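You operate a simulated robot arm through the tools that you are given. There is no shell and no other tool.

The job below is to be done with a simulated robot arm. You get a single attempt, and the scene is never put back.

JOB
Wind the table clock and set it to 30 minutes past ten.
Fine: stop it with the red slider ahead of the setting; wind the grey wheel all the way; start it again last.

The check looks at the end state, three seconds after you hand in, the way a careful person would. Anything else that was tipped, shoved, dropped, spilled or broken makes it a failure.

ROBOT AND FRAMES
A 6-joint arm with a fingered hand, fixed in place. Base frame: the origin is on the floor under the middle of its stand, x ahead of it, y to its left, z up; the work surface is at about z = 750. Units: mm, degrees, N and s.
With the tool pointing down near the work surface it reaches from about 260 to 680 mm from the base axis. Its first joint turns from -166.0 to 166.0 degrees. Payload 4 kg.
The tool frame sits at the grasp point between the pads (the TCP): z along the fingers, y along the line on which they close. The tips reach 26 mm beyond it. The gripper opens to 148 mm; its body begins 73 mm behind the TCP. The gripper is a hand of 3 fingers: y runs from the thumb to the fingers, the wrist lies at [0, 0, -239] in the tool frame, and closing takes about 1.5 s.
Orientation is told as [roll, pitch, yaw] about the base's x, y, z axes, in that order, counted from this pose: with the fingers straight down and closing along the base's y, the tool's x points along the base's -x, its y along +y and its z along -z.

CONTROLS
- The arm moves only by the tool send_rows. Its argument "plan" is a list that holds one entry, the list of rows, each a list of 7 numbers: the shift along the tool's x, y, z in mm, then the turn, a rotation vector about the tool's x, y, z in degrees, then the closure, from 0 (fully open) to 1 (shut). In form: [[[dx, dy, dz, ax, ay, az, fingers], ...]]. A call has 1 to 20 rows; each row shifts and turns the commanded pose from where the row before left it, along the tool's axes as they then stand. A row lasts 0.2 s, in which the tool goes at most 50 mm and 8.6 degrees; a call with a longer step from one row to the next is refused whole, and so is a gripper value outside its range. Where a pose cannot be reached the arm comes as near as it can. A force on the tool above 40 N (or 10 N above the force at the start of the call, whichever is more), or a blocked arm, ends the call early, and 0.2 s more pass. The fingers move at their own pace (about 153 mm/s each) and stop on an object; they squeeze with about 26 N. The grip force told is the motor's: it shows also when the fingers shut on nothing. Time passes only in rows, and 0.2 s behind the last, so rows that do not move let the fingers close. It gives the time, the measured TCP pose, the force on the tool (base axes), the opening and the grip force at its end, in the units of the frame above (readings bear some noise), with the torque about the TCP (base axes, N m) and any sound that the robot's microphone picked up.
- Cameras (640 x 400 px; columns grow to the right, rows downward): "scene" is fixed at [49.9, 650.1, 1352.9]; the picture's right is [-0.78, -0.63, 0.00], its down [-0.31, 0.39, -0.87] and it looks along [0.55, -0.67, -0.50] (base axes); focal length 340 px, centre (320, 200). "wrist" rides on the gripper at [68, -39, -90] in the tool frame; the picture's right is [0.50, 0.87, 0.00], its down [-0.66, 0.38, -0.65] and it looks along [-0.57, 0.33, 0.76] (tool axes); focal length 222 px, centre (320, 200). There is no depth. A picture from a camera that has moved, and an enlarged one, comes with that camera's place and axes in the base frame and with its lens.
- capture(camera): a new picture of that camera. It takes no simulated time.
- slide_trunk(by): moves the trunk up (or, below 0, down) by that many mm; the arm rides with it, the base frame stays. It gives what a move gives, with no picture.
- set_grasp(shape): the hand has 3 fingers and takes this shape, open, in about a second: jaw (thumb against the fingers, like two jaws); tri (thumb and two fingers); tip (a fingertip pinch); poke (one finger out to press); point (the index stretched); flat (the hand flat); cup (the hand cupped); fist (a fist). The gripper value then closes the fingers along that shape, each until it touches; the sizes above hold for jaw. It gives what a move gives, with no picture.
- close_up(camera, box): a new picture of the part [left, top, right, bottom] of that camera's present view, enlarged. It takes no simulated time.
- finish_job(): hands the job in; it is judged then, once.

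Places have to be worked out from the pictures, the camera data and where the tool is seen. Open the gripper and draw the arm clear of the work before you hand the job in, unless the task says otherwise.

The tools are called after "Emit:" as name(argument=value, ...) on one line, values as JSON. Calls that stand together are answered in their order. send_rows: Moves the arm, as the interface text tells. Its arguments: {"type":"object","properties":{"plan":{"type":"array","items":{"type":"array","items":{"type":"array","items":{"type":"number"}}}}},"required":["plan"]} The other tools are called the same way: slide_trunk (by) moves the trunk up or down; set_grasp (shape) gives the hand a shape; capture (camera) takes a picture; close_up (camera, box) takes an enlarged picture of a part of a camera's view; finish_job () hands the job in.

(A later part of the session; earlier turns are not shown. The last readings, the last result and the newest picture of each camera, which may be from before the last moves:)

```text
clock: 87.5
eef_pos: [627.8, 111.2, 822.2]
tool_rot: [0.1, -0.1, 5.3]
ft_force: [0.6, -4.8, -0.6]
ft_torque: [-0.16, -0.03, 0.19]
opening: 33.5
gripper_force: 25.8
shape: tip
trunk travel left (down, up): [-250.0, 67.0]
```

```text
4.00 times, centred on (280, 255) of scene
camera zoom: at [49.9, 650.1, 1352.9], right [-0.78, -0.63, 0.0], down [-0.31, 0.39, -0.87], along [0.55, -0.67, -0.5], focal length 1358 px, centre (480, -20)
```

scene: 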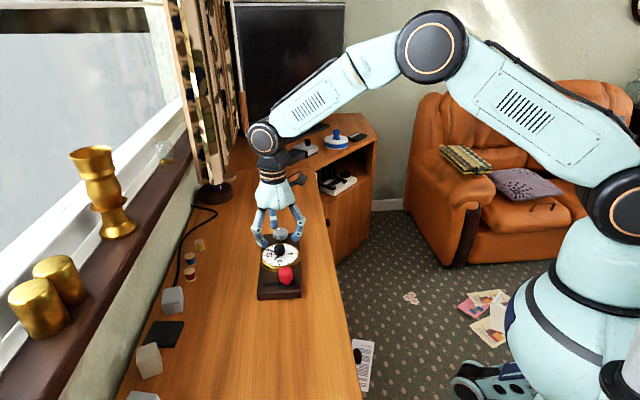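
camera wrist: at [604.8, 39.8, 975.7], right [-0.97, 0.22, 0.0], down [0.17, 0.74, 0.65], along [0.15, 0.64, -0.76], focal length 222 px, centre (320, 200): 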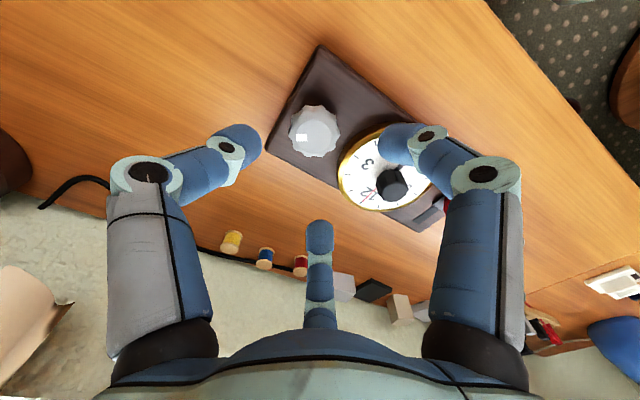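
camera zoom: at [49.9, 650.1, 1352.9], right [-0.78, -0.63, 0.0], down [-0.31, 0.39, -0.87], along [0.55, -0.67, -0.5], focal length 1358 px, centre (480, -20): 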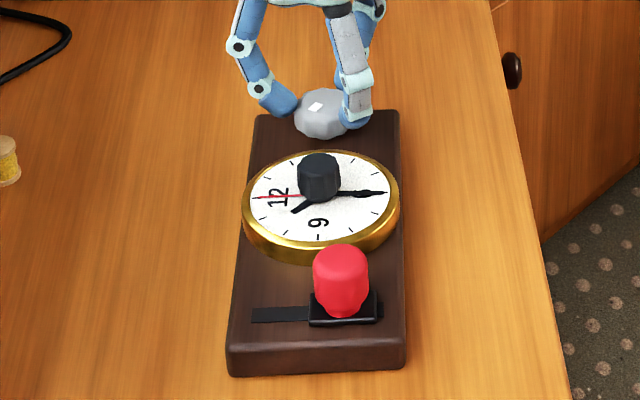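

Torque jumped to 0.19 N·m, the wheel stopped following the fingers (mark slipped relative to the hand), and the body twisted by about a degree, so it looks like the end stop after about 240°. I'll release, lift and check the wheel, then verify with a gentle second try.

Emit:
send_rows(plan=[[[0, 0, 0, 0, 0, -2, 0.8], [0, 0, 0, 0, 0, 0, 0.74], [0, 0, 0, 0, 0, 0, 0.73], [0, 0, -9, 0, 0, 0, 0.73], [0, 0, -9, 0, 0, 0, 0.7], [-0.19, -0.46, 0, 0, 0, -8.5, 0.66], [-0.19, -0.46, 0, 0, 0, -8.5, 0.66], [-0.19, -0.46, 0, 0, 0, -8.5, 0.66], [-0.19, -0.46, 0, 0, 0, -8.5, 0.66], [-0.19, -0.46, 0, 0, 0, -8.5, 0.66], [0, 0, 0, 0, 0, 0, 0.66]]])

Emit:
close_up(camera="wrist", box=[220, 60, 420, 240])

Emit:
close_up(camera="scene", box=[240, 205, 320, 305])

```text
clock: 89.9
eef_pos: [628.9, 109.6, 839.5]
tool_rot: [-0.1, 0.0, 49.8]
ft_force: [0.1, -0.6, 0.6]
ft_torque: [0.01, 0.02, 0.0]
opening: 49.8
gripper_force: 0.1
shape: tip
trunk travel left (down, up): [-250.0, 67.0]
```

```text
2.22 times, centred on (320, 150) of wrist
camera zoom: at [615.6, 34.3, 929.7], right [-0.98, 0.18, 0.0], down [0.13, 0.74, 0.65], along [0.11, 0.64, -0.76], focal length 494 px, centre (320, 311)
```

zoom: 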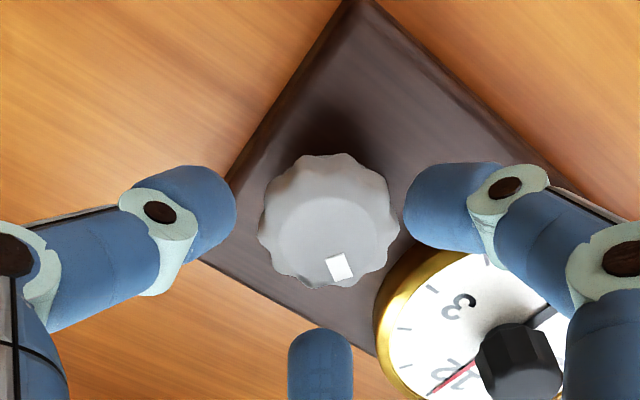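

```text
4.00 times, centred on (280, 255) of scene
camera zoom: at [49.9, 650.1, 1352.9], right [-0.78, -0.63, 0.0], down [-0.31, 0.39, -0.87], along [0.55, -0.67, -0.5], focal length 1358 px, centre (480, -20)
```

zoom: 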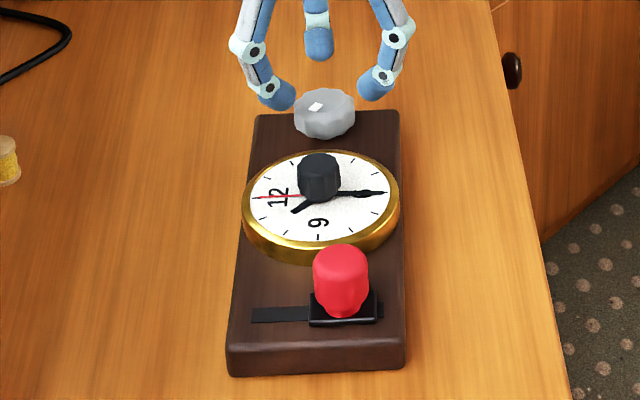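

The wheel held at its new position. To verify the stop, I'll recentre (about 3 mm), regrip, and try a gentle 12° twist.

Emit:
send_rows(plan=[[[2.4, 1.6, 0, 0, 0, 0, 0.66], [0, 0, 6, 0, 0, 0, 0.67], [0, 0, 6, 0, 0, 0, 0.68], [0, 0, 6, 0, 0, 0, 0.7], [0, 0, 0, 0, 0, 0, 0.76], [0, 0, 0, 0, 0, 0, 0.8], [0, 0, 0, 0, 0, 0, 0.84], [0, 0, 0, 0, 0, 0, 0.84]]])

Emit:
close_up(camera="wrist", box=[220, 80, 420, 260])

Emit:
close_up(camera="scene", box=[262, 212, 302, 247])

```text
clock: 91.7
eef_pos: [626.5, 110.8, 822.1]
tool_rot: [-0.1, 0.0, 49.8]
ft_force: [1.6, 2.2, 3.0]
ft_torque: [0.02, 0.03, 0.04]
opening: 36.5
gripper_force: 26.4
shape: tip
trunk travel left (down, up): [-250.0, 67.0]
```

```text
2.22 times, centred on (320, 170) of wrist
camera zoom: at [612.3, 34.3, 912.4], right [-0.98, 0.18, 0.0], down [0.13, 0.74, 0.65], along [0.12, 0.64, -0.76], focal length 494 px, centre (320, 267)
```

zoom: 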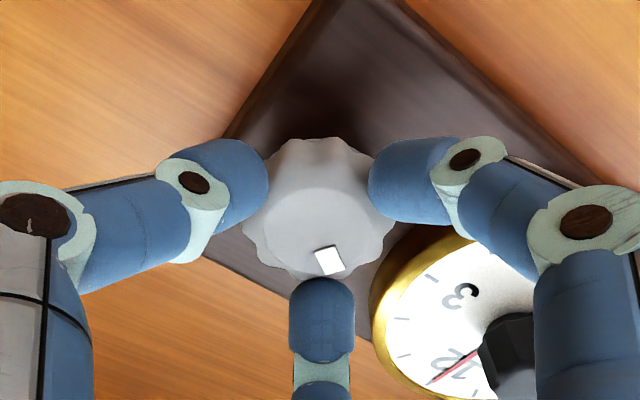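

```text
11.43 times, centred on (282, 230) of scene
camera zoom: at [49.9, 650.1, 1352.9], right [-0.78, -0.63, 0.0], down [-0.31, 0.39, -0.87], along [0.55, -0.67, -0.5], focal length 3880 px, centre (754, -137)
```

zoom: 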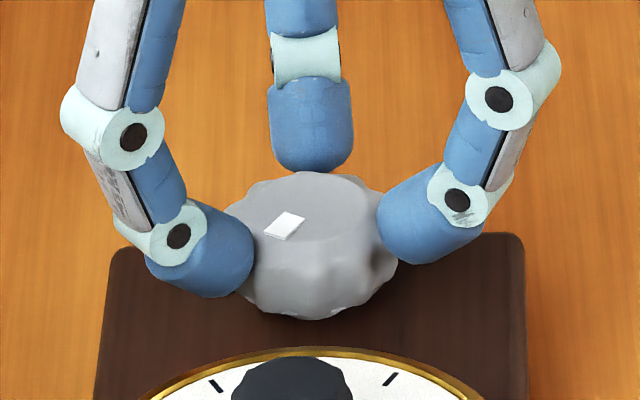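

Grip is good. Now a gentle 9° clockwise twist, pressing down slightly to hold the body.

Emit:
send_rows(plan=[[[0, 0, 0.8, 0, 0, 0, 0.84], [0.05, 0.17, 0, 0, 0, 3, 0.84], [0.05, 0.17, 0, 0, 0, 3, 0.84], [0.05, 0.17, 0, 0, 0, 3, 0.84]]])

Emit:
close_up(camera="wrist", box=[220, 80, 420, 260])

Emit:
close_up(camera="scene", box=[262, 212, 302, 247])

Emit:
close_up(camera="scene", box=[240, 205, 320, 305])

```text
clock: 92.7
eef_pos: [626.0, 110.9, 822.2]
tool_rot: [0.0, -0.2, 40.8]
ft_force: [1.1, 7.2, 8.0]
ft_torque: [0.1, -0.01, 0.34]
opening: 36.4
gripper_force: 25.7
shape: tip
trunk travel left (down, up): [-250.0, 67.0]
```

```text
2.22 times, centred on (320, 170) of wrist
camera zoom: at [601.3, 37.8, 911.8], right [-0.94, 0.33, 0.0], down [0.25, 0.71, 0.65], along [0.22, 0.62, -0.76], focal length 494 px, centre (320, 267)
```

zoom: 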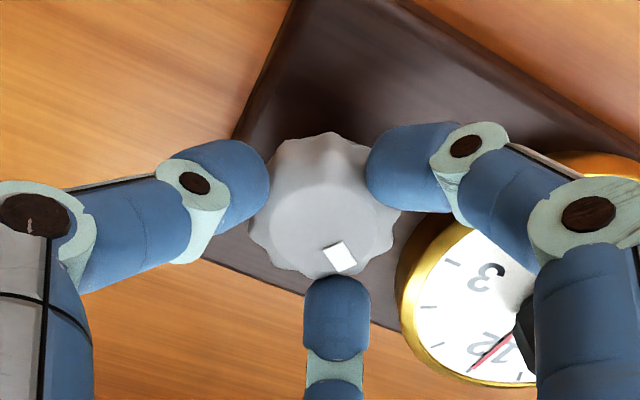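

```text
11.43 times, centred on (282, 230) of scene
camera zoom: at [49.9, 650.1, 1352.9], right [-0.78, -0.63, 0.0], down [-0.31, 0.39, -0.87], along [0.55, -0.67, -0.5], focal length 3880 px, centre (754, -137)
```

zoom: 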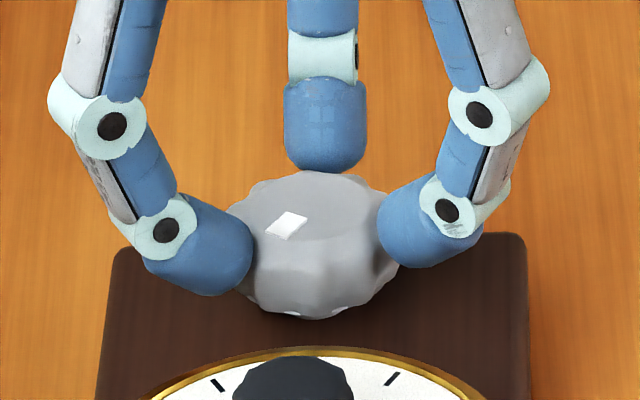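

```text
4.00 times, centred on (280, 255) of scene
camera zoom: at [49.9, 650.1, 1352.9], right [-0.78, -0.63, 0.0], down [-0.31, 0.39, -0.87], along [0.55, -0.67, -0.5], focal length 1358 px, centre (480, -20)
```

zoom: 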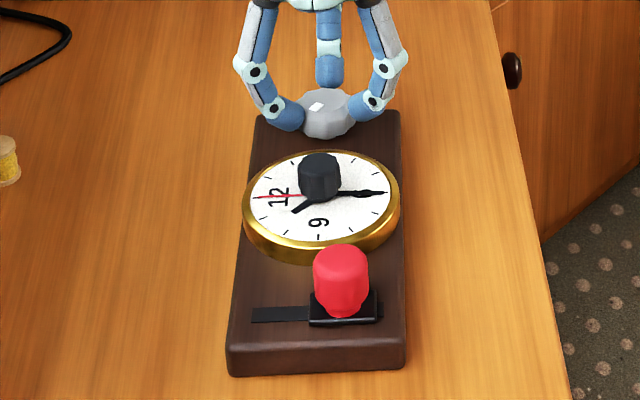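

Torque rose to 0.34 N·m and the mark didn't move, so the wheel is at its end stop: fully wound. I'll ease off the twist, release and lift, then check the dial again.

Emit:
send_rows(plan=[[[-0.05, -0.17, -0.6, 0, 0, -3, 0.84], [-0.05, -0.17, 0, 0, 0, -3, 0.84], [0, 0, 0, 0, 0, 0, 0.78], [0, 0, 0, 0, 0, 0, 0.73], [0, 0, 0, 0, 0, 0, 0.72], [0, 0, -9, 0, 0, 0, 0.7], [0, 0, -15, 0, 0, 0, 0.6], [0, 0, -25, 0, 0, 0, 0.5], [0, 0, -25, 0, 0, 0, 0.5], [0, 0, -20, 0, 0, 0, 0.5], [0, 0, 0, 0, 0, 0, 0.5]]])

Emit:
close_up(camera="scene", box=[240, 205, 320, 305])

Emit:
capture(camera="wrist")

```text
clock: 95.1
eef_pos: [626.1, 110.3, 916.8]
tool_rot: [0.0, 0.0, 46.8]
ft_force: [-0.2, 0.1, 0.1]
ft_torque: [0.0, -0.02, -0.02]
opening: 73.5
gripper_force: 0.1
shape: tip
trunk travel left (down, up): [-250.0, 67.0]
```

```text
4.00 times, centred on (280, 255) of scene
camera zoom: at [49.9, 650.1, 1352.9], right [-0.78, -0.63, 0.0], down [-0.31, 0.39, -0.87], along [0.55, -0.67, -0.5], focal length 1358 px, centre (480, -20)
```

zoom: 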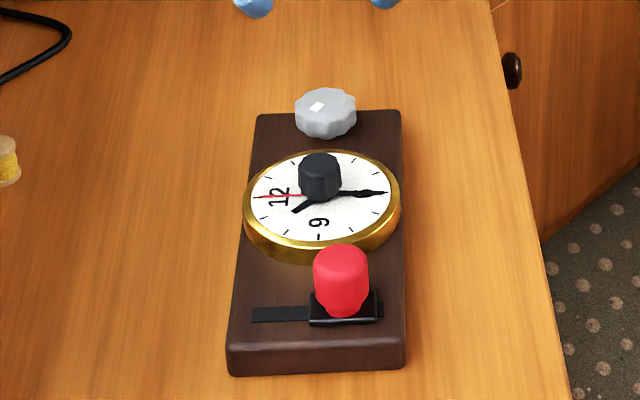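

```text
taken
camera wrist: at [609.7, 34.7, 1007.2], right [-0.97, 0.23, 0.0], down [0.17, 0.74, 0.65], along [0.15, 0.64, -0.76], focal length 222 px, centre (320, 200)
```

wrist: 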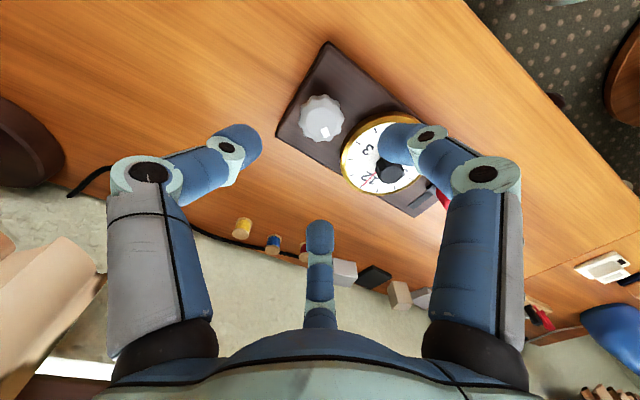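

The wheel stays fully wound. Now I'll go above the dial with the camera again looking along the 12–6 line, to check the time setting.

Emit:
send_rows(plan=[[[-3.1, 31.3, 0, 0, 0, 0, 0.5], [-3.1, 31.3, 0, 0, 0, 0, 0.5], [-3.1, 31.3, 0, 0, 0, 0, 0.5], [0, 0, 0, 0, 0, 8.5, 0.5], [0, 0, 0, 0, 0, 8.5, 0.5], [0, 0, 0, 0, 0, 8.5, 0.5], [0, 0, 0, 0, 0, 8.5, 0.5], [0, 0, 0, 0, 0, 0, 0.5]]])

Emit:
close_up(camera="wrist", box=[260, 48, 380, 165])

Emit:
close_up(camera="scene", box=[255, 225, 305, 275])

```text
clock: 96.9
eef_pos: [564.9, 180.7, 915.7]
tool_rot: [0.1, 0.0, 12.8]
ft_force: [-0.5, -0.3, 0.3]
ft_torque: [0.0, 0.04, 0.01]
opening: 73.8
gripper_force: 0.1
shape: tip
trunk travel left (down, up): [-250.0, 67.0]
```

```text
3.42 times, centred on (320, 106) of wrist
camera zoom: at [508.1, 127.9, 1005.6], right [-0.68, 0.73, 0.0], down [0.56, 0.51, 0.65], along [0.48, 0.44, -0.76], focal length 759 px, centre (320, 520)
```

zoom: 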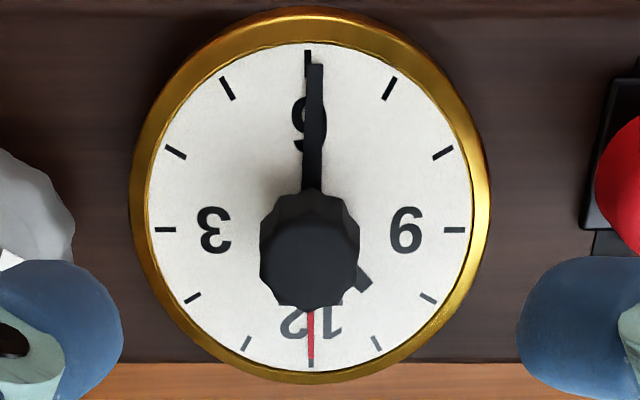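

```text
8.00 times, centred on (280, 250) of scene
camera zoom: at [49.9, 650.1, 1352.9], right [-0.78, -0.63, 0.0], down [-0.31, 0.39, -0.87], along [0.55, -0.67, -0.5], focal length 2716 px, centre (640, -200)
```

zoom: 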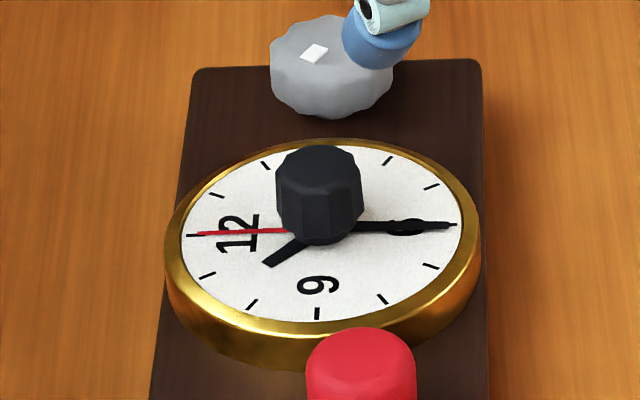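

Along the 12–6 line the hand is still about 3° past the 6 tick (about 30.5 min). I'd like it closer, so from this orientation I'll regrip the black knob and trim it back slightly, since the 6 tick stays visible between the fingers. First I'll centre and descend partway.

Emit:
send_rows(plan=[[[0, -3.3, 0, 0, 0, 0, 0.5], [0, 0, 18, 0, 0, 0, 0.55], [0, 0, 18, 0, 0, 0, 0.55], [0, 0, 18, 0, 0, 0, 0.6], [0, 0, 0, 0, 0, 0, 0.6]]])

Emit:
close_up(camera="wrist", box=[220, 60, 420, 240])

Emit:
close_up(camera="scene", box=[240, 205, 320, 305])

```text
clock: 98.1
eef_pos: [563.8, 175.5, 860.5]
tool_rot: [0.0, 0.1, 12.8]
ft_force: [-0.3, -0.6, -0.1]
ft_torque: [0.01, 0.01, 0.04]
opening: 59.5
gripper_force: 0.1
shape: tip
trunk travel left (down, up): [-250.0, 67.0]
```

```text
2.22 times, centred on (320, 150) of wrist
camera zoom: at [507.7, 124.6, 951.5], right [-0.68, 0.73, 0.0], down [0.56, 0.51, 0.65], along [0.48, 0.44, -0.76], focal length 494 px, centre (320, 311)
```

zoom: 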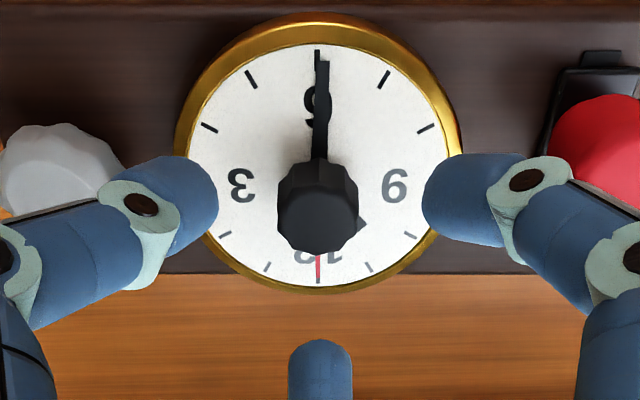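

```text
4.00 times, centred on (280, 255) of scene
camera zoom: at [49.9, 650.1, 1352.9], right [-0.78, -0.63, 0.0], down [-0.31, 0.39, -0.87], along [0.55, -0.67, -0.5], focal length 1358 px, centre (480, -20)
```

zoom: 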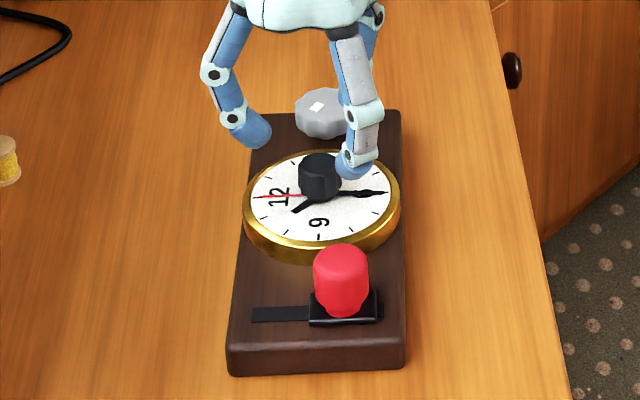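

Well centred. I'll descend to the earlier knob grip height (TCP z≈835) and pre-close.

Emit:
send_rows(plan=[[[0, 0, 9, 0, 0, 0, 0.62], [0, 0, 9, 0, 0, 0, 0.66], [0, 0, 8, 0, 0, 0, 0.72], [0, 0, 0, 0, 0, 0, 0.76], [0, 0, 0, 0, 0, 0, 0.76]]])

Emit:
close_up(camera="wrist", box=[220, 60, 420, 240])

```text
clock: 99.3
eef_pos: [563.9, 176.6, 835.0]
tool_rot: [0.0, 0.0, 12.8]
ft_force: [-1.4, -0.2, 1.1]
ft_torque: [-0.03, 0.01, 0.02]
opening: 36.0
gripper_force: 0.1
shape: tip
trunk travel left (down, up): [-250.0, 67.0]
```

```text
2.22 times, centred on (320, 150) of wrist
camera zoom: at [507.4, 124.0, 924.9], right [-0.68, 0.73, 0.0], down [0.56, 0.51, 0.65], along [0.48, 0.44, -0.76], focal length 494 px, centre (320, 311)
```

zoom: 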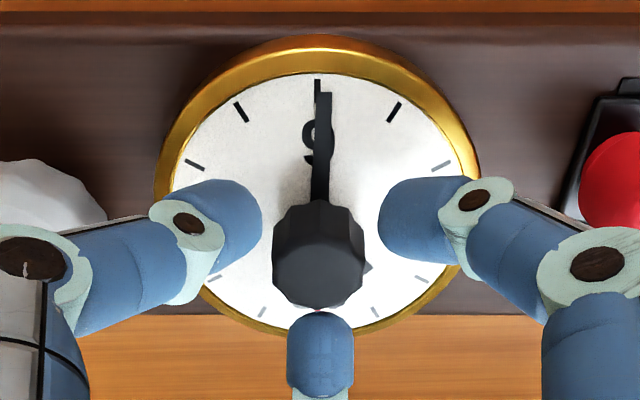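

Nearly even gaps. I'll make a sub-millimetre adjustment and close on the knob.

Emit:
send_rows(plan=[[[-0.9, -0.2, 0, 0, 0, 0, 0.76], [0, 0, 0, 0, 0, 0, 0.8], [0, 0, 0, 0, 0, 0, 0.84], [0, 0, 0, 0, 0, 0, 0.87], [0, 0, 0, 0, 0, 0, 0.9], [0, 0, 0, 0, 0, 0, 0.9]]])

Emit:
close_up(camera="wrist", box=[260, 60, 380, 170])

Emit:
close_up(camera="scene", box=[255, 225, 305, 275])

```text
clock: 100.7
eef_pos: [564.6, 176.6, 836.7]
tool_rot: [0.0, 0.0, 12.8]
ft_force: [-0.4, -0.6, 3.8]
ft_torque: [0.0, 0.07, 0.04]
opening: 18.9
gripper_force: 26.1
shape: tip
trunk travel left (down, up): [-250.0, 67.0]
```

```text
3.64 times, centred on (320, 115) of wrist
camera zoom: at [508.1, 124.2, 926.4], right [-0.68, 0.73, 0.0], down [0.55, 0.51, 0.65], along [0.48, 0.44, -0.76], focal length 808 px, centre (320, 509)
```

zoom: 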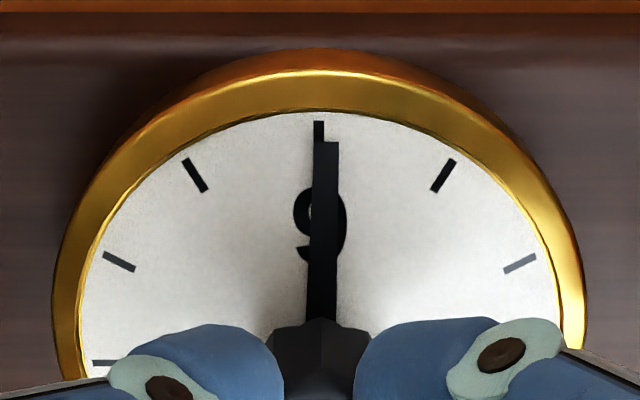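

```text
8.00 times, centred on (280, 250) of scene
camera zoom: at [49.9, 650.1, 1352.9], right [-0.78, -0.63, 0.0], down [-0.31, 0.39, -0.87], along [0.55, -0.67, -0.5], focal length 2716 px, centre (640, -200)
```

zoom: 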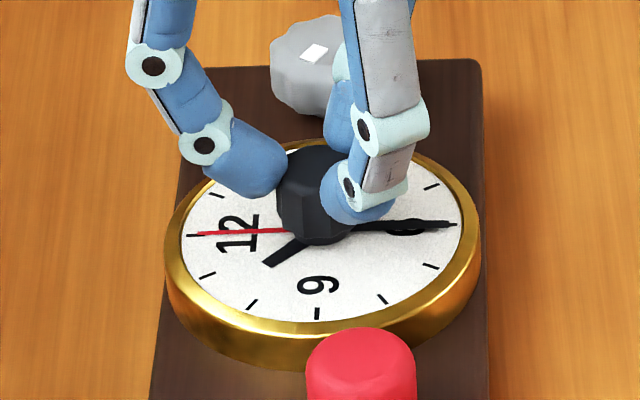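

With the knob gripped the hand now reads about 2° past the 6 tick. I'll turn back 2.5° counter-clockwise.

Emit:
send_rows(plan=[[[-0.05, -0.14, 0, 0, 0, -2.5, 0.9], [0, 0, 0, 0, 0, 0, 0.9], [0, 0, 0, 0, 0, 0, 0.9]]])

Emit:
close_up(camera="wrist", box=[260, 60, 380, 170])

```text
clock: 101.5
eef_pos: [564.6, 177.5, 836.6]
tool_rot: [0.0, -0.1, 15.2]
ft_force: [-0.7, 0.5, 7.9]
ft_torque: [-0.01, 0.03, 0.0]
opening: 18.7
gripper_force: 26.1
shape: tip
trunk travel left (down, up): [-250.0, 67.0]
```

```text
3.64 times, centred on (320, 115) of wrist
camera zoom: at [510.5, 121.6, 926.1], right [-0.71, 0.7, 0.0], down [0.53, 0.54, 0.65], along [0.46, 0.47, -0.76], focal length 808 px, centre (320, 509)
```

zoom: 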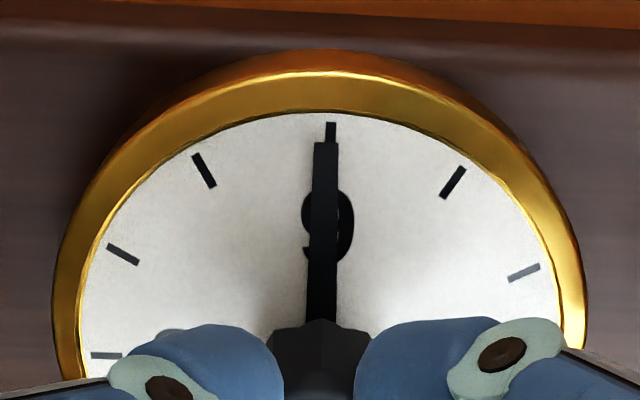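

The hand is now within about 1° of the 6 tick (just before it). I'll release gently and recheck.

Emit:
send_rows(plan=[[[0, 0, -0.7, 0, 0, 0, 0.88], [0, 0, 0, 0, 0, 0, 0.85], [0, 0, 0, 0, 0, 0, 0.8], [0, 0, 0, 0, 0, 0, 0.74], [0, 0, 0, 0, 0, 0, 0.66], [0, 0, -10, 0, 0, 0, 0.6], [0, 0, -20, 0, 0, 0, 0.5], [0, 0, -25, 0, 0, 0, 0.5], [0, 0, -25, 0, 0, 0, 0.5], [0, 0, 0, 0, 0, 0, 0.5]]])

Emit:
close_up(camera="wrist", box=[260, 48, 380, 165])

Emit:
close_up(camera="scene", box=[240, 205, 320, 305])

```text
clock: 103.7
eef_pos: [565.9, 177.1, 917.8]
tool_rot: [0.1, 0.0, 15.3]
ft_force: [-1.0, 0.8, 0.6]
ft_torque: [0.01, 0.0, 0.0]
opening: 73.6
gripper_force: 0.1
shape: tip
trunk travel left (down, up): [-250.0, 67.0]
```

```text
3.42 times, centred on (320, 106) of wrist
camera zoom: at [512.4, 122.8, 1008.1], right [-0.71, 0.7, 0.0], down [0.53, 0.54, 0.65], along [0.46, 0.46, -0.76], focal length 759 px, centre (320, 520)
```

zoom: 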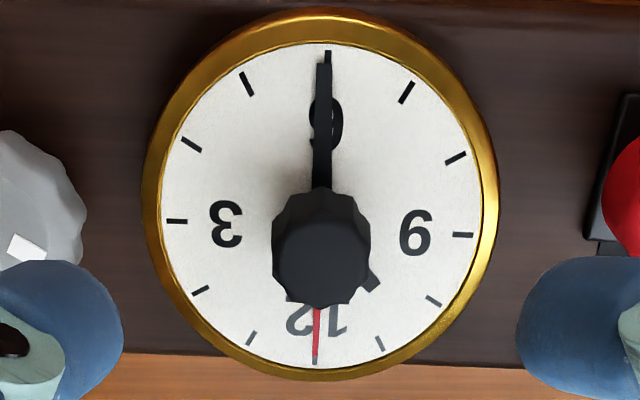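

```text
4.00 times, centred on (280, 255) of scene
camera zoom: at [49.9, 650.1, 1352.9], right [-0.78, -0.63, 0.0], down [-0.31, 0.39, -0.87], along [0.55, -0.67, -0.5], focal length 1358 px, centre (480, -20)
```

zoom: 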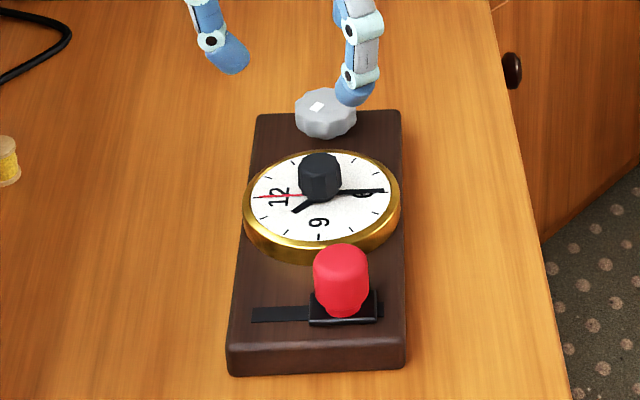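

The minute hand is now within about 1° of the 6 tick and the hour hand is midway between 10 and 11. The last step is to restart: I'll move above the red knob at about (486,235) with yaw −17.5°.

Emit:
send_rows(plan=[[[20.3, 25.4, 0, 0, 0, 0, 0.5], [20.3, 25.4, 0, 0, 0, 0, 0.5], [20.3, 25.4, 0, 0, 0, 0, 0.5], [0, 0, 0, 0, 0, 8.2, 0.5], [0, 0, 0, 0, 0, 8.2, 0.5], [0, 0, 0, 0, 0, 8.2, 0.5], [0, 0, 0, 0, 0, 8.2, 0.5], [0, 0, 20, 0, 0, 0, 0.5], [0, 0, 0, 0, 0, 0, 0.5]]])

Emit:
capture(camera="wrist")

Emit:
close_up(camera="scene", box=[240, 205, 320, 305])

```text
clock: 105.7
eef_pos: [486.6, 234.7, 895.6]
tool_rot: [0.0, 0.0, -17.7]
ft_force: [0.7, -0.2, -0.7]
ft_torque: [0.03, -0.03, 0.0]
opening: 73.3
gripper_force: 0.0
shape: tip
trunk travel left (down, up): [-250.0, 67.0]
```

```text
taken
camera wrist: at [411.2, 218.1, 985.7], right [-0.22, 0.98, 0.0], down [0.74, 0.16, 0.65], along [0.64, 0.14, -0.76], focal length 222 px, centre (320, 200)
```

wrist: 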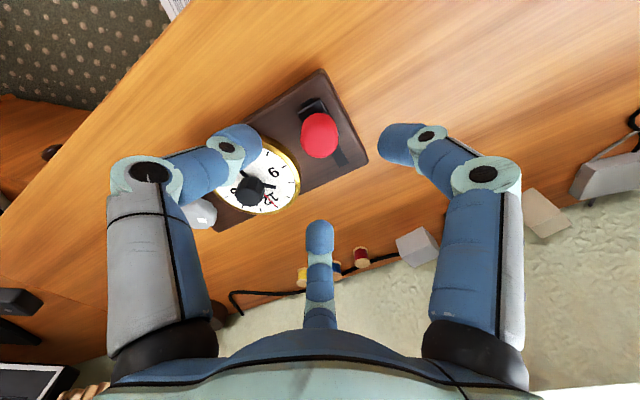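

```text
4.00 times, centred on (280, 255) of scene
camera zoom: at [49.9, 650.1, 1352.9], right [-0.78, -0.63, 0.0], down [-0.31, 0.39, -0.87], along [0.55, -0.67, -0.5], focal length 1358 px, centre (480, -20)
```

zoom: 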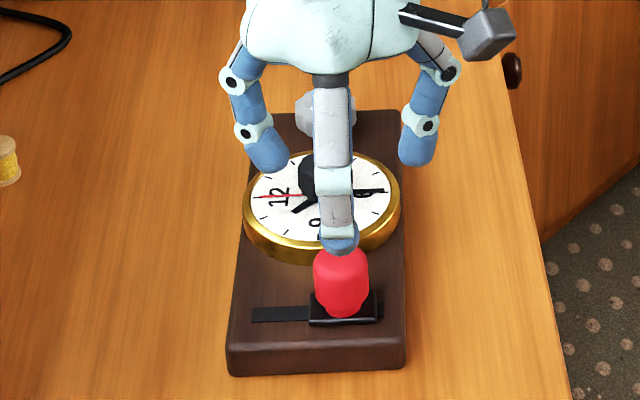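

The red knob appears about 4–5 mm further out than the hand axis. I'll shift accordingly and descend to the height of my earlier reference view (TCP z≈858).

Emit:
send_rows(plan=[[[-3.0, 1.7, 0, 0, 0, 0, 0.5], [0, 0, 19, 0, 0, 0, 0.5], [0, 0, 19, 0, 0, 0, 0.5], [0, 0, 0, 0, 0, 0, 0.5]]])

Emit:
capture(camera="wrist")

Emit:
close_up(camera="wrist", box=[220, 60, 420, 240])

```text
clock: 106.7
eef_pos: [491.5, 235.8, 855.2]
tool_rot: [0.0, 0.0, -17.5]
ft_force: [-0.3, 0.1, -0.1]
ft_torque: [-0.01, -0.05, 0.04]
opening: 73.7
gripper_force: 0.1
shape: tip
trunk travel left (down, up): [-250.0, 67.0]
```

```text
taken
camera wrist: at [415.5, 219.5, 945.9], right [-0.22, 0.98, 0.0], down [0.74, 0.16, 0.65], along [0.64, 0.14, -0.76], focal length 222 px, centre (320, 200)
```

wrist: 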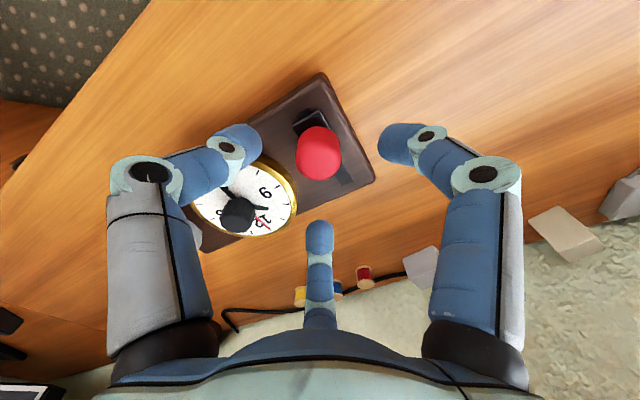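

```text
2.22 times, centred on (320, 150) of wrist
camera zoom: at [415.5, 219.5, 945.9], right [-0.22, 0.98, 0.0], down [0.74, 0.16, 0.65], along [0.64, 0.14, -0.76], focal length 494 px, centre (320, 311)
```

zoom: 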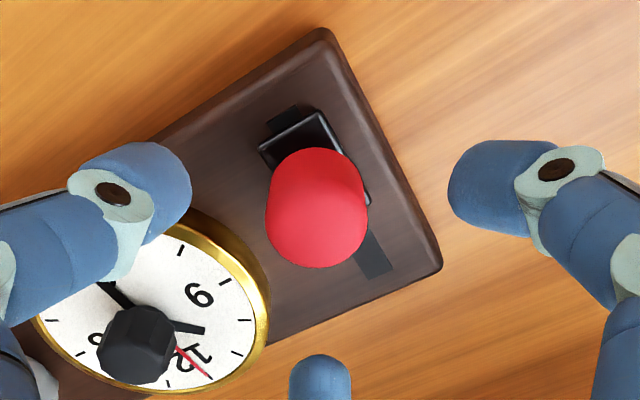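

Aligned within about 1.5 mm. I'll trim and descend to the red grip height (TCP z≈825), then check before closing.

Emit:
send_rows(plan=[[[-0.1, -1.4, 10, 0, 0, 0, 0.5], [0, 0, 10, 0, 0, 0, 0.55], [0, 0, 10, 0, 0, 0, 0.6], [0, 0, 0, 0, 0, 0, 0.66]]])

Emit:
close_up(camera="wrist", box=[220, 80, 420, 260])

Emit:
close_up(camera="scene", box=[240, 205, 320, 305])

```text
clock: 107.7
eef_pos: [489.8, 234.6, 826.2]
tool_rot: [0.0, 0.0, -17.5]
ft_force: [-0.2, 0.1, -0.2]
ft_torque: [0.0, 0.03, 0.02]
opening: 50.7
gripper_force: 0.0
shape: tip
trunk travel left (down, up): [-250.0, 67.0]
```

```text
2.22 times, centred on (320, 170) of wrist
camera zoom: at [414.3, 218.6, 916.9], right [-0.22, 0.98, 0.0], down [0.74, 0.16, 0.65], along [0.64, 0.14, -0.76], focal length 494 px, centre (320, 267)
```

zoom: 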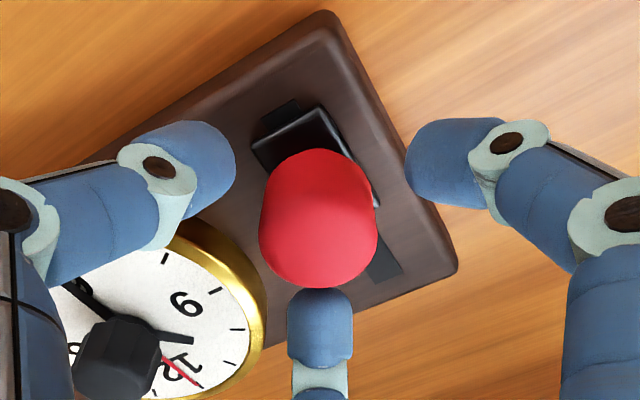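

```text
4.00 times, centred on (280, 255) of scene
camera zoom: at [49.9, 650.1, 1352.9], right [-0.78, -0.63, 0.0], down [-0.31, 0.39, -0.87], along [0.55, -0.67, -0.5], focal length 1358 px, centre (480, -20)
```

zoom: 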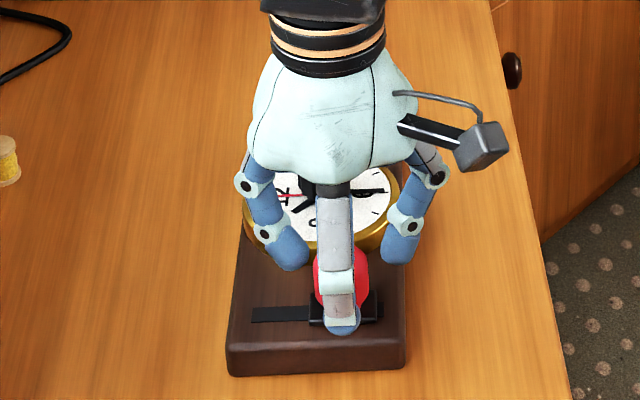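

Centred. Closing on the red knob.

Emit:
send_rows(plan=[[[0, 0, 0, 0, 0, 0, 0.72], [0, 0, 0, 0, 0, 0, 0.77], [0, 0, 0, 0, 0, 0, 0.81], [0, 0, 0, 0, 0, 0, 0.84], [0, 0, 0, 0, 0, 0, 0.84]]])

Emit:
close_up(camera="scene", box=[220, 190, 330, 305])

Emit:
close_up(camera="wrist", box=[220, 80, 420, 260])

```text
clock: 108.9
eef_pos: [488.0, 235.2, 825.8]
tool_rot: [-0.1, 0.0, -17.5]
ft_force: [-0.5, 0.2, -3.0]
ft_torque: [-0.01, -0.03, -0.04]
opening: 25.1
gripper_force: 26.4
shape: tip
trunk travel left (down, up): [-250.0, 67.0]
```

```text
3.48 times, centred on (275, 248) of scene
camera zoom: at [49.9, 650.1, 1352.9], right [-0.78, -0.63, 0.0], down [-0.31, 0.39, -0.87], along [0.55, -0.67, -0.5], focal length 1181 px, centre (476, 35)
```

zoom: 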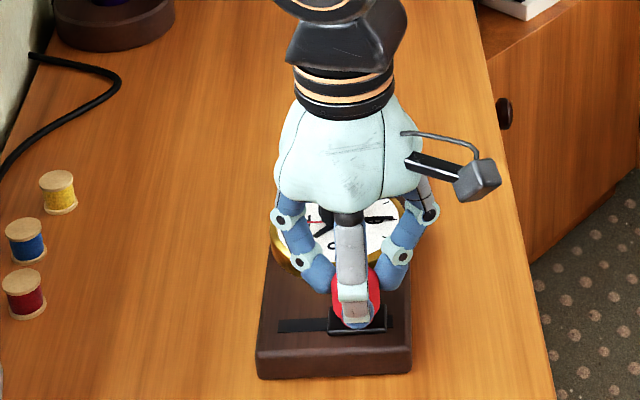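

```text
2.22 times, centred on (320, 170) of wrist
camera zoom: at [414.1, 218.8, 916.7], right [-0.22, 0.98, 0.0], down [0.74, 0.16, 0.65], along [0.64, 0.14, -0.76], focal length 494 px, centre (320, 267)
```

zoom: 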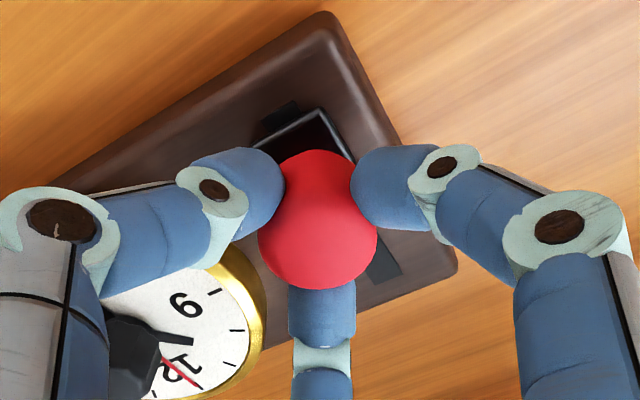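

Gripped. I'll press down lightly and slide the knob back along the slot in slow 1.2 mm steps, watching forces and the board.

Emit:
send_rows(plan=[[[0, 0, 0.8, 0, 0, 0, 0.84], [0, 0, 0.5, 0, 0, 0, 0.84], [-0.59, 1.04, 0, 0, 0, 0, 0.84], [-0.59, 1.04, 0, 0, 0, 0, 0.84], [-0.59, 1.04, 0, 0, 0, 0, 0.84], [-0.59, 1.04, 0, 0, 0, 0, 0.84], [-0.59, 1.04, 0, 0, 0, 0, 0.84], [0, 0, 0, 0, 0, 0, 0.84]]])

Emit:
close_up(camera="scene", box=[220, 190, 330, 305])

```text
clock: 110.7
eef_pos: [493.8, 238.0, 825.7]
tool_rot: [-0.1, 0.1, -17.5]
ft_force: [-1.3, 0.4, -7.9]
ft_torque: [0.01, 0.04, -0.01]
opening: 24.9
gripper_force: 26.0
shape: tip
trunk travel left (down, up): [-250.0, 67.0]
```

```text
3.48 times, centred on (275, 248) of scene
camera zoom: at [49.9, 650.1, 1352.9], right [-0.78, -0.63, 0.0], down [-0.31, 0.39, -0.87], along [0.55, -0.67, -0.5], focal length 1181 px, centre (476, 35)
```

zoom: 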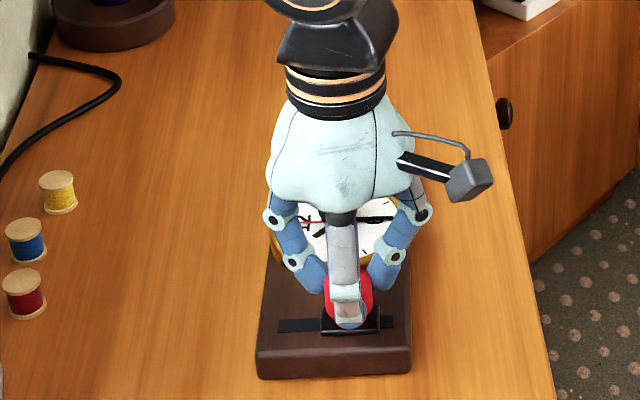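

The slider is moving and the board is still, but the tool is lifting slightly (−7.9 N). I'll press down more and continue.

Emit:
send_rows(plan=[[[0, 0, 0.9, 0, 0, 0, 0.84], [0, 0, 0.7, 0, 0, 0, 0.84], [-0.59, 1.04, 0, 0, 0, 0, 0.84], [-0.59, 1.04, 0, 0, 0, 0, 0.84], [-0.59, 1.04, 0, 0, 0, 0, 0.84], [-0.59, 1.04, 0, 0, 0, 0, 0.84], [-0.59, 1.04, 0, 0, 0, 0, 0.84], [0, 0, 0, 0, 0, 0, 0.84]]])

Emit:
close_up(camera="scene", box=[220, 190, 330, 305])

```text
clock: 112.5
eef_pos: [498.7, 242.0, 826.5]
tool_rot: [0.0, 0.0, -17.4]
ft_force: [-3.9, 2.4, 2.4]
ft_torque: [0.05, 0.04, -0.07]
opening: 24.9
gripper_force: 26.2
shape: tip
trunk travel left (down, up): [-250.0, 67.0]
```

```text
3.48 times, centred on (275, 248) of scene
camera zoom: at [49.9, 650.1, 1352.9], right [-0.78, -0.63, 0.0], down [-0.31, 0.39, -0.87], along [0.55, -0.67, -0.5], focal length 1181 px, centre (476, 35)
```

zoom: 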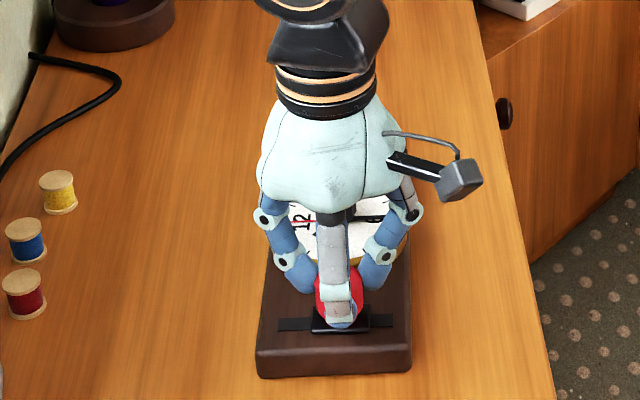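

The slider keeps moving with the board still. Continuing with a small side-load correction.

Emit:
send_rows(plan=[[[0.35, 0.2, 0.5, 0, 0, 0, 0.84], [-0.58, 1.05, 0, 0, 0, 0, 0.84], [-0.58, 1.05, 0, 0, 0, 0, 0.84], [-0.58, 1.05, 0, 0, 0, 0, 0.84], [-0.58, 1.05, 0, 0, 0, 0, 0.84], [-0.58, 1.05, 0, 0, 0, 0, 0.84], [-0.58, 1.05, 0, 0, 0, 0, 0.84], [0, 0, 0, 0, 0, 0, 0.84]]])

Emit:
close_up(camera="scene", box=[220, 190, 330, 305])

```text
clock: 114.3
eef_pos: [503.0, 246.5, 826.1]
tool_rot: [0.1, -0.1, -17.5]
ft_force: [0.2, -3.1, 9.8]
ft_torque: [-0.09, -0.1, -0.01]
opening: 25.2
gripper_force: 26.5
shape: tip
trunk travel left (down, up): [-250.0, 67.0]
```

```text
3.48 times, centred on (275, 248) of scene
camera zoom: at [49.9, 650.1, 1352.9], right [-0.78, -0.63, 0.0], down [-0.31, 0.39, -0.87], along [0.55, -0.67, -0.5], focal length 1181 px, centre (476, 35)
```

zoom: 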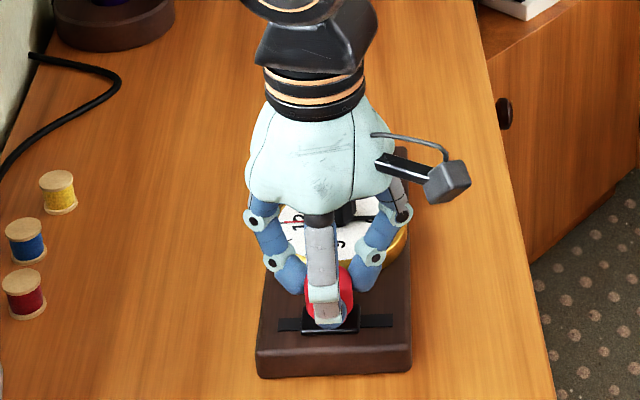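

On track: about 13 mm remain to the start end. Continuing slowly.

Emit:
send_rows(plan=[[[-0.6, 1.03, 0, 0, 0, 0, 0.84], [-0.6, 1.03, 0, 0, 0, 0, 0.84], [-0.6, 1.03, 0, 0, 0, 0, 0.84], [-0.6, 1.03, 0, 0, 0, 0, 0.84], [-0.6, 1.03, 0, 0, 0, 0, 0.84], [-0.6, 1.03, 0, 0, 0, 0, 0.84], [-0.6, 1.03, 0, 0, 0, 0, 0.84], [0, 0, 0, 0, 0, 0, 0.84]]])

Emit:
close_up(camera="scene", box=[220, 190, 330, 305])

```text
clock: 116.1
eef_pos: [509.2, 251.9, 826.0]
tool_rot: [0.0, 0.0, -17.5]
ft_force: [-0.2, -1.3, 14.9]
ft_torque: [-0.1, -0.12, 0.0]
opening: 25.6
gripper_force: 25.7
shape: tip
trunk travel left (down, up): [-250.0, 67.0]
```

```text
3.48 times, centred on (275, 248) of scene
camera zoom: at [49.9, 650.1, 1352.9], right [-0.78, -0.63, 0.0], down [-0.31, 0.39, -0.87], along [0.55, -0.67, -0.5], focal length 1181 px, centre (476, 35)
```

zoom: 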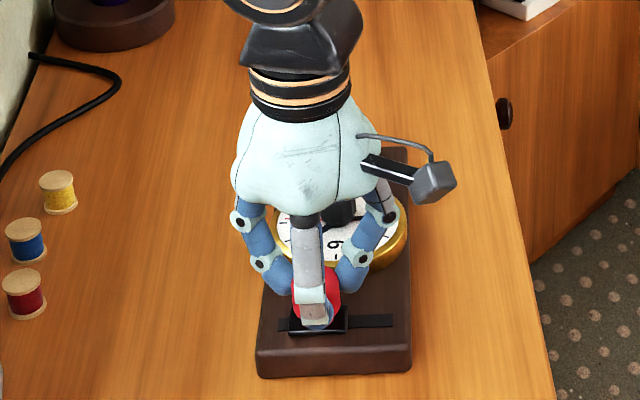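

About 5 mm remain. I'll ease the press slightly and continue to the end stop.

Emit:
send_rows(plan=[[[-0.6, 1.03, -0.4, 0, 0, 0, 0.84], [-0.6, 1.03, 0, 0, 0, 0, 0.84], [-0.6, 1.03, 0, 0, 0, 0, 0.84], [-0.5, 0.86, 0, 0, 0, 0, 0.84], [0, 0, 0, 0, 0, 0, 0.84]]])

Emit:
close_up(camera="scene", box=[255, 255, 305, 305])

```text
clock: 117.3
eef_pos: [512.7, 255.4, 824.8]
tool_rot: [0.0, 0.1, -17.5]
ft_force: [-2.3, -6.1, 7.7]
ft_torque: [-0.17, 0.01, -0.01]
opening: 25.5
gripper_force: 26.3
shape: tip
trunk travel left (down, up): [-250.0, 67.0]
```

```text
8.00 times, centred on (280, 280) of scene
camera zoom: at [49.9, 650.1, 1352.9], right [-0.78, -0.63, 0.0], down [-0.31, 0.39, -0.87], along [0.55, -0.67, -0.5], focal length 2716 px, centre (640, -440)
```

zoom: 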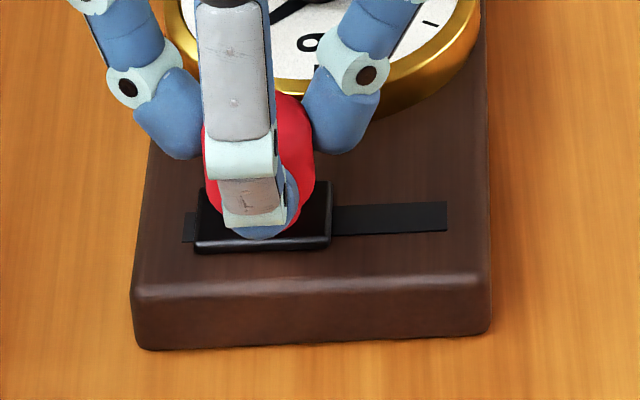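

Resistance is starting to build near the end. I'll push a little more to confirm the end stop.

Emit:
send_rows(plan=[[[-0.4, 0.69, 0.4, 0, 0, 0, 0.84], [-0.4, 0.69, 0, 0, 0, 0, 0.84], [0, 0, 0, 0, 0, 0, 0.84]]])

Emit:
close_up(camera="scene", box=[255, 255, 305, 305])

```text
clock: 118.1
eef_pos: [513.3, 257.1, 825.7]
tool_rot: [0.0, -0.1, -17.5]
ft_force: [-5.8, -5.8, 8.6]
ft_torque: [-0.2, 0.05, -0.1]
opening: 25.4
gripper_force: 26.0
shape: tip
trunk travel left (down, up): [-250.0, 67.0]
```

```text
8.00 times, centred on (280, 280) of scene
camera zoom: at [49.9, 650.1, 1352.9], right [-0.78, -0.63, 0.0], down [-0.31, 0.39, -0.87], along [0.55, -0.67, -0.5], focal length 2716 px, centre (640, -440)
```

zoom: 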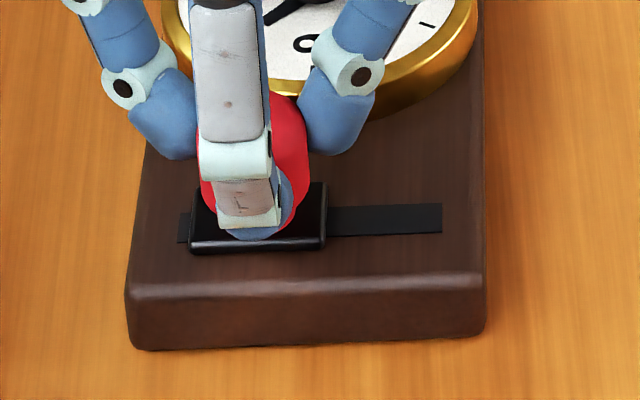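

The slot margin no longer changes and the board just started to nudge (about 1 mm), so the slider is at the hard stop in the start position. I'll relax the load, open, and lift away.

Emit:
send_rows(plan=[[[0.35, -0.6, -0.8, 0, 0, 0, 0.84], [0, 0, 0, 0, 0, 0, 0.78], [0, 0, 0, 0, 0, 0, 0.7], [0, 0, 0, 0, 0, 0, 0.6], [0, 0, 0, 0, 0, 0, 0.5], [0, 0, -15, 0, 0, 0, 0.5], [0, 0, -30, 0, 0, 0, 0.5], [0, 0, -40, 0, 0, 0, 0.3], [0, 0, -40, 0, 0, 0, 0], [10, 0, -40, 0, 0, 0, 0], [20, 0, -40, 0, 0, 0, 0], [0, 0, 0, 0, 0, 0, 0]]])

Emit:
close_up(camera="scene", box=[245, 215, 315, 305])

Emit:
capture(camera="scene")

Emit:
capture(camera="wrist")

```text
clock: 120.7
eef_pos: [482.9, 264.0, 1032.2]
tool_rot: [0.0, 0.0, -17.5]
ft_force: [-0.2, -0.6, 0.1]
ft_torque: [-0.02, 0.02, 0.0]
opening: 147.9
gripper_force: 0.1
shape: tip
trunk travel left (down, up): [-250.0, 67.0]
```

```text
4.44 times, centred on (280, 260) of scene
camera zoom: at [49.9, 650.1, 1352.9], right [-0.78, -0.63, 0.0], down [-0.31, 0.39, -0.87], along [0.55, -0.67, -0.5], focal length 1509 px, centre (498, -67)
```

zoom: 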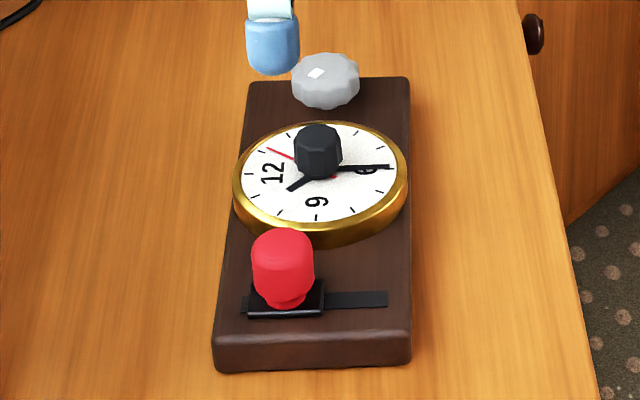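

```text
taken
```

scene: 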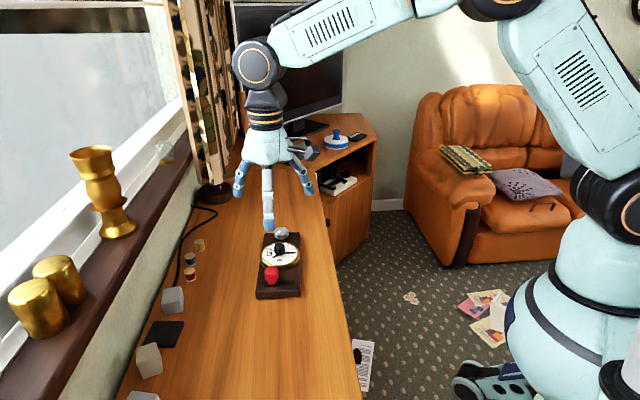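

```text
taken
camera wrist: at [407.8, 248.5, 1121.8], right [-0.22, 0.98, 0.0], down [0.74, 0.16, 0.65], along [0.64, 0.14, -0.76], focal length 222 px, centre (320, 200)
```

wrist: 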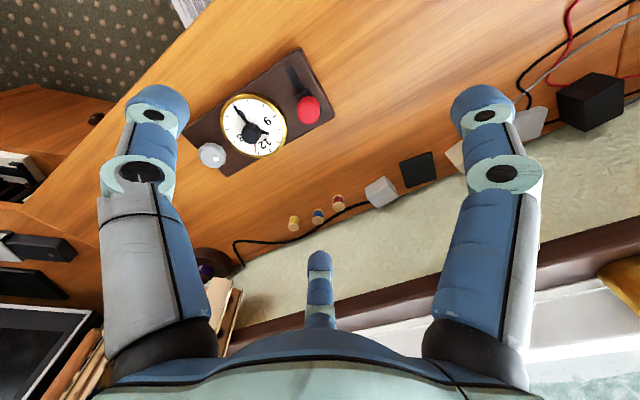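

The red seconds hand has started moving away from 12, so the clock is running again, and the slider is at the start end. I'll withdraw the arm fully to about its initial pose and take one last look.

Emit:
send_rows(plan=[[[25, 5, -15, 0, 0, 0, 0], [25, 5, -15, 0, 0, 0, 0], [25, 5, -10, 0, 0, 0, 0], [0, 0, 0, 0, 0, 0, 0]]])

Emit:
close_up(camera="scene", box=[255, 225, 305, 275])

Emit:
close_up(camera="scene", box=[245, 215, 315, 305])

```text
clock: 121.7
eef_pos: [416.2, 301.3, 1072.0]
tool_rot: [0.0, 0.0, -17.5]
ft_force: [0.1, 0.2, -0.7]
ft_torque: [-0.05, -0.02, 0.0]
opening: 147.8
gripper_force: 0.2
shape: tip
trunk travel left (down, up): [-250.0, 67.0]
```

```text
8.00 times, centred on (280, 250) of scene
camera zoom: at [49.9, 650.1, 1352.9], right [-0.78, -0.63, 0.0], down [-0.31, 0.39, -0.87], along [0.55, -0.67, -0.5], focal length 2716 px, centre (640, -200)
```

zoom: 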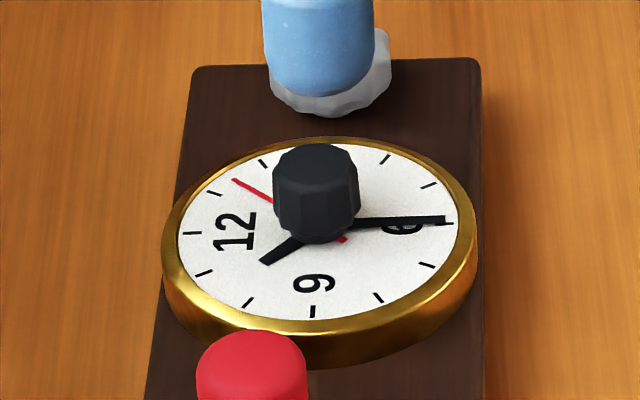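

```text
4.44 times, centred on (280, 260) of scene
camera zoom: at [49.9, 650.1, 1352.9], right [-0.78, -0.63, 0.0], down [-0.31, 0.39, -0.87], along [0.55, -0.67, -0.5], focal length 1509 px, centre (498, -67)
```

zoom: 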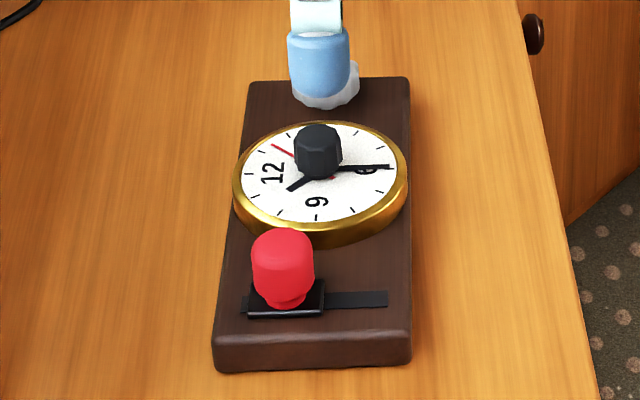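

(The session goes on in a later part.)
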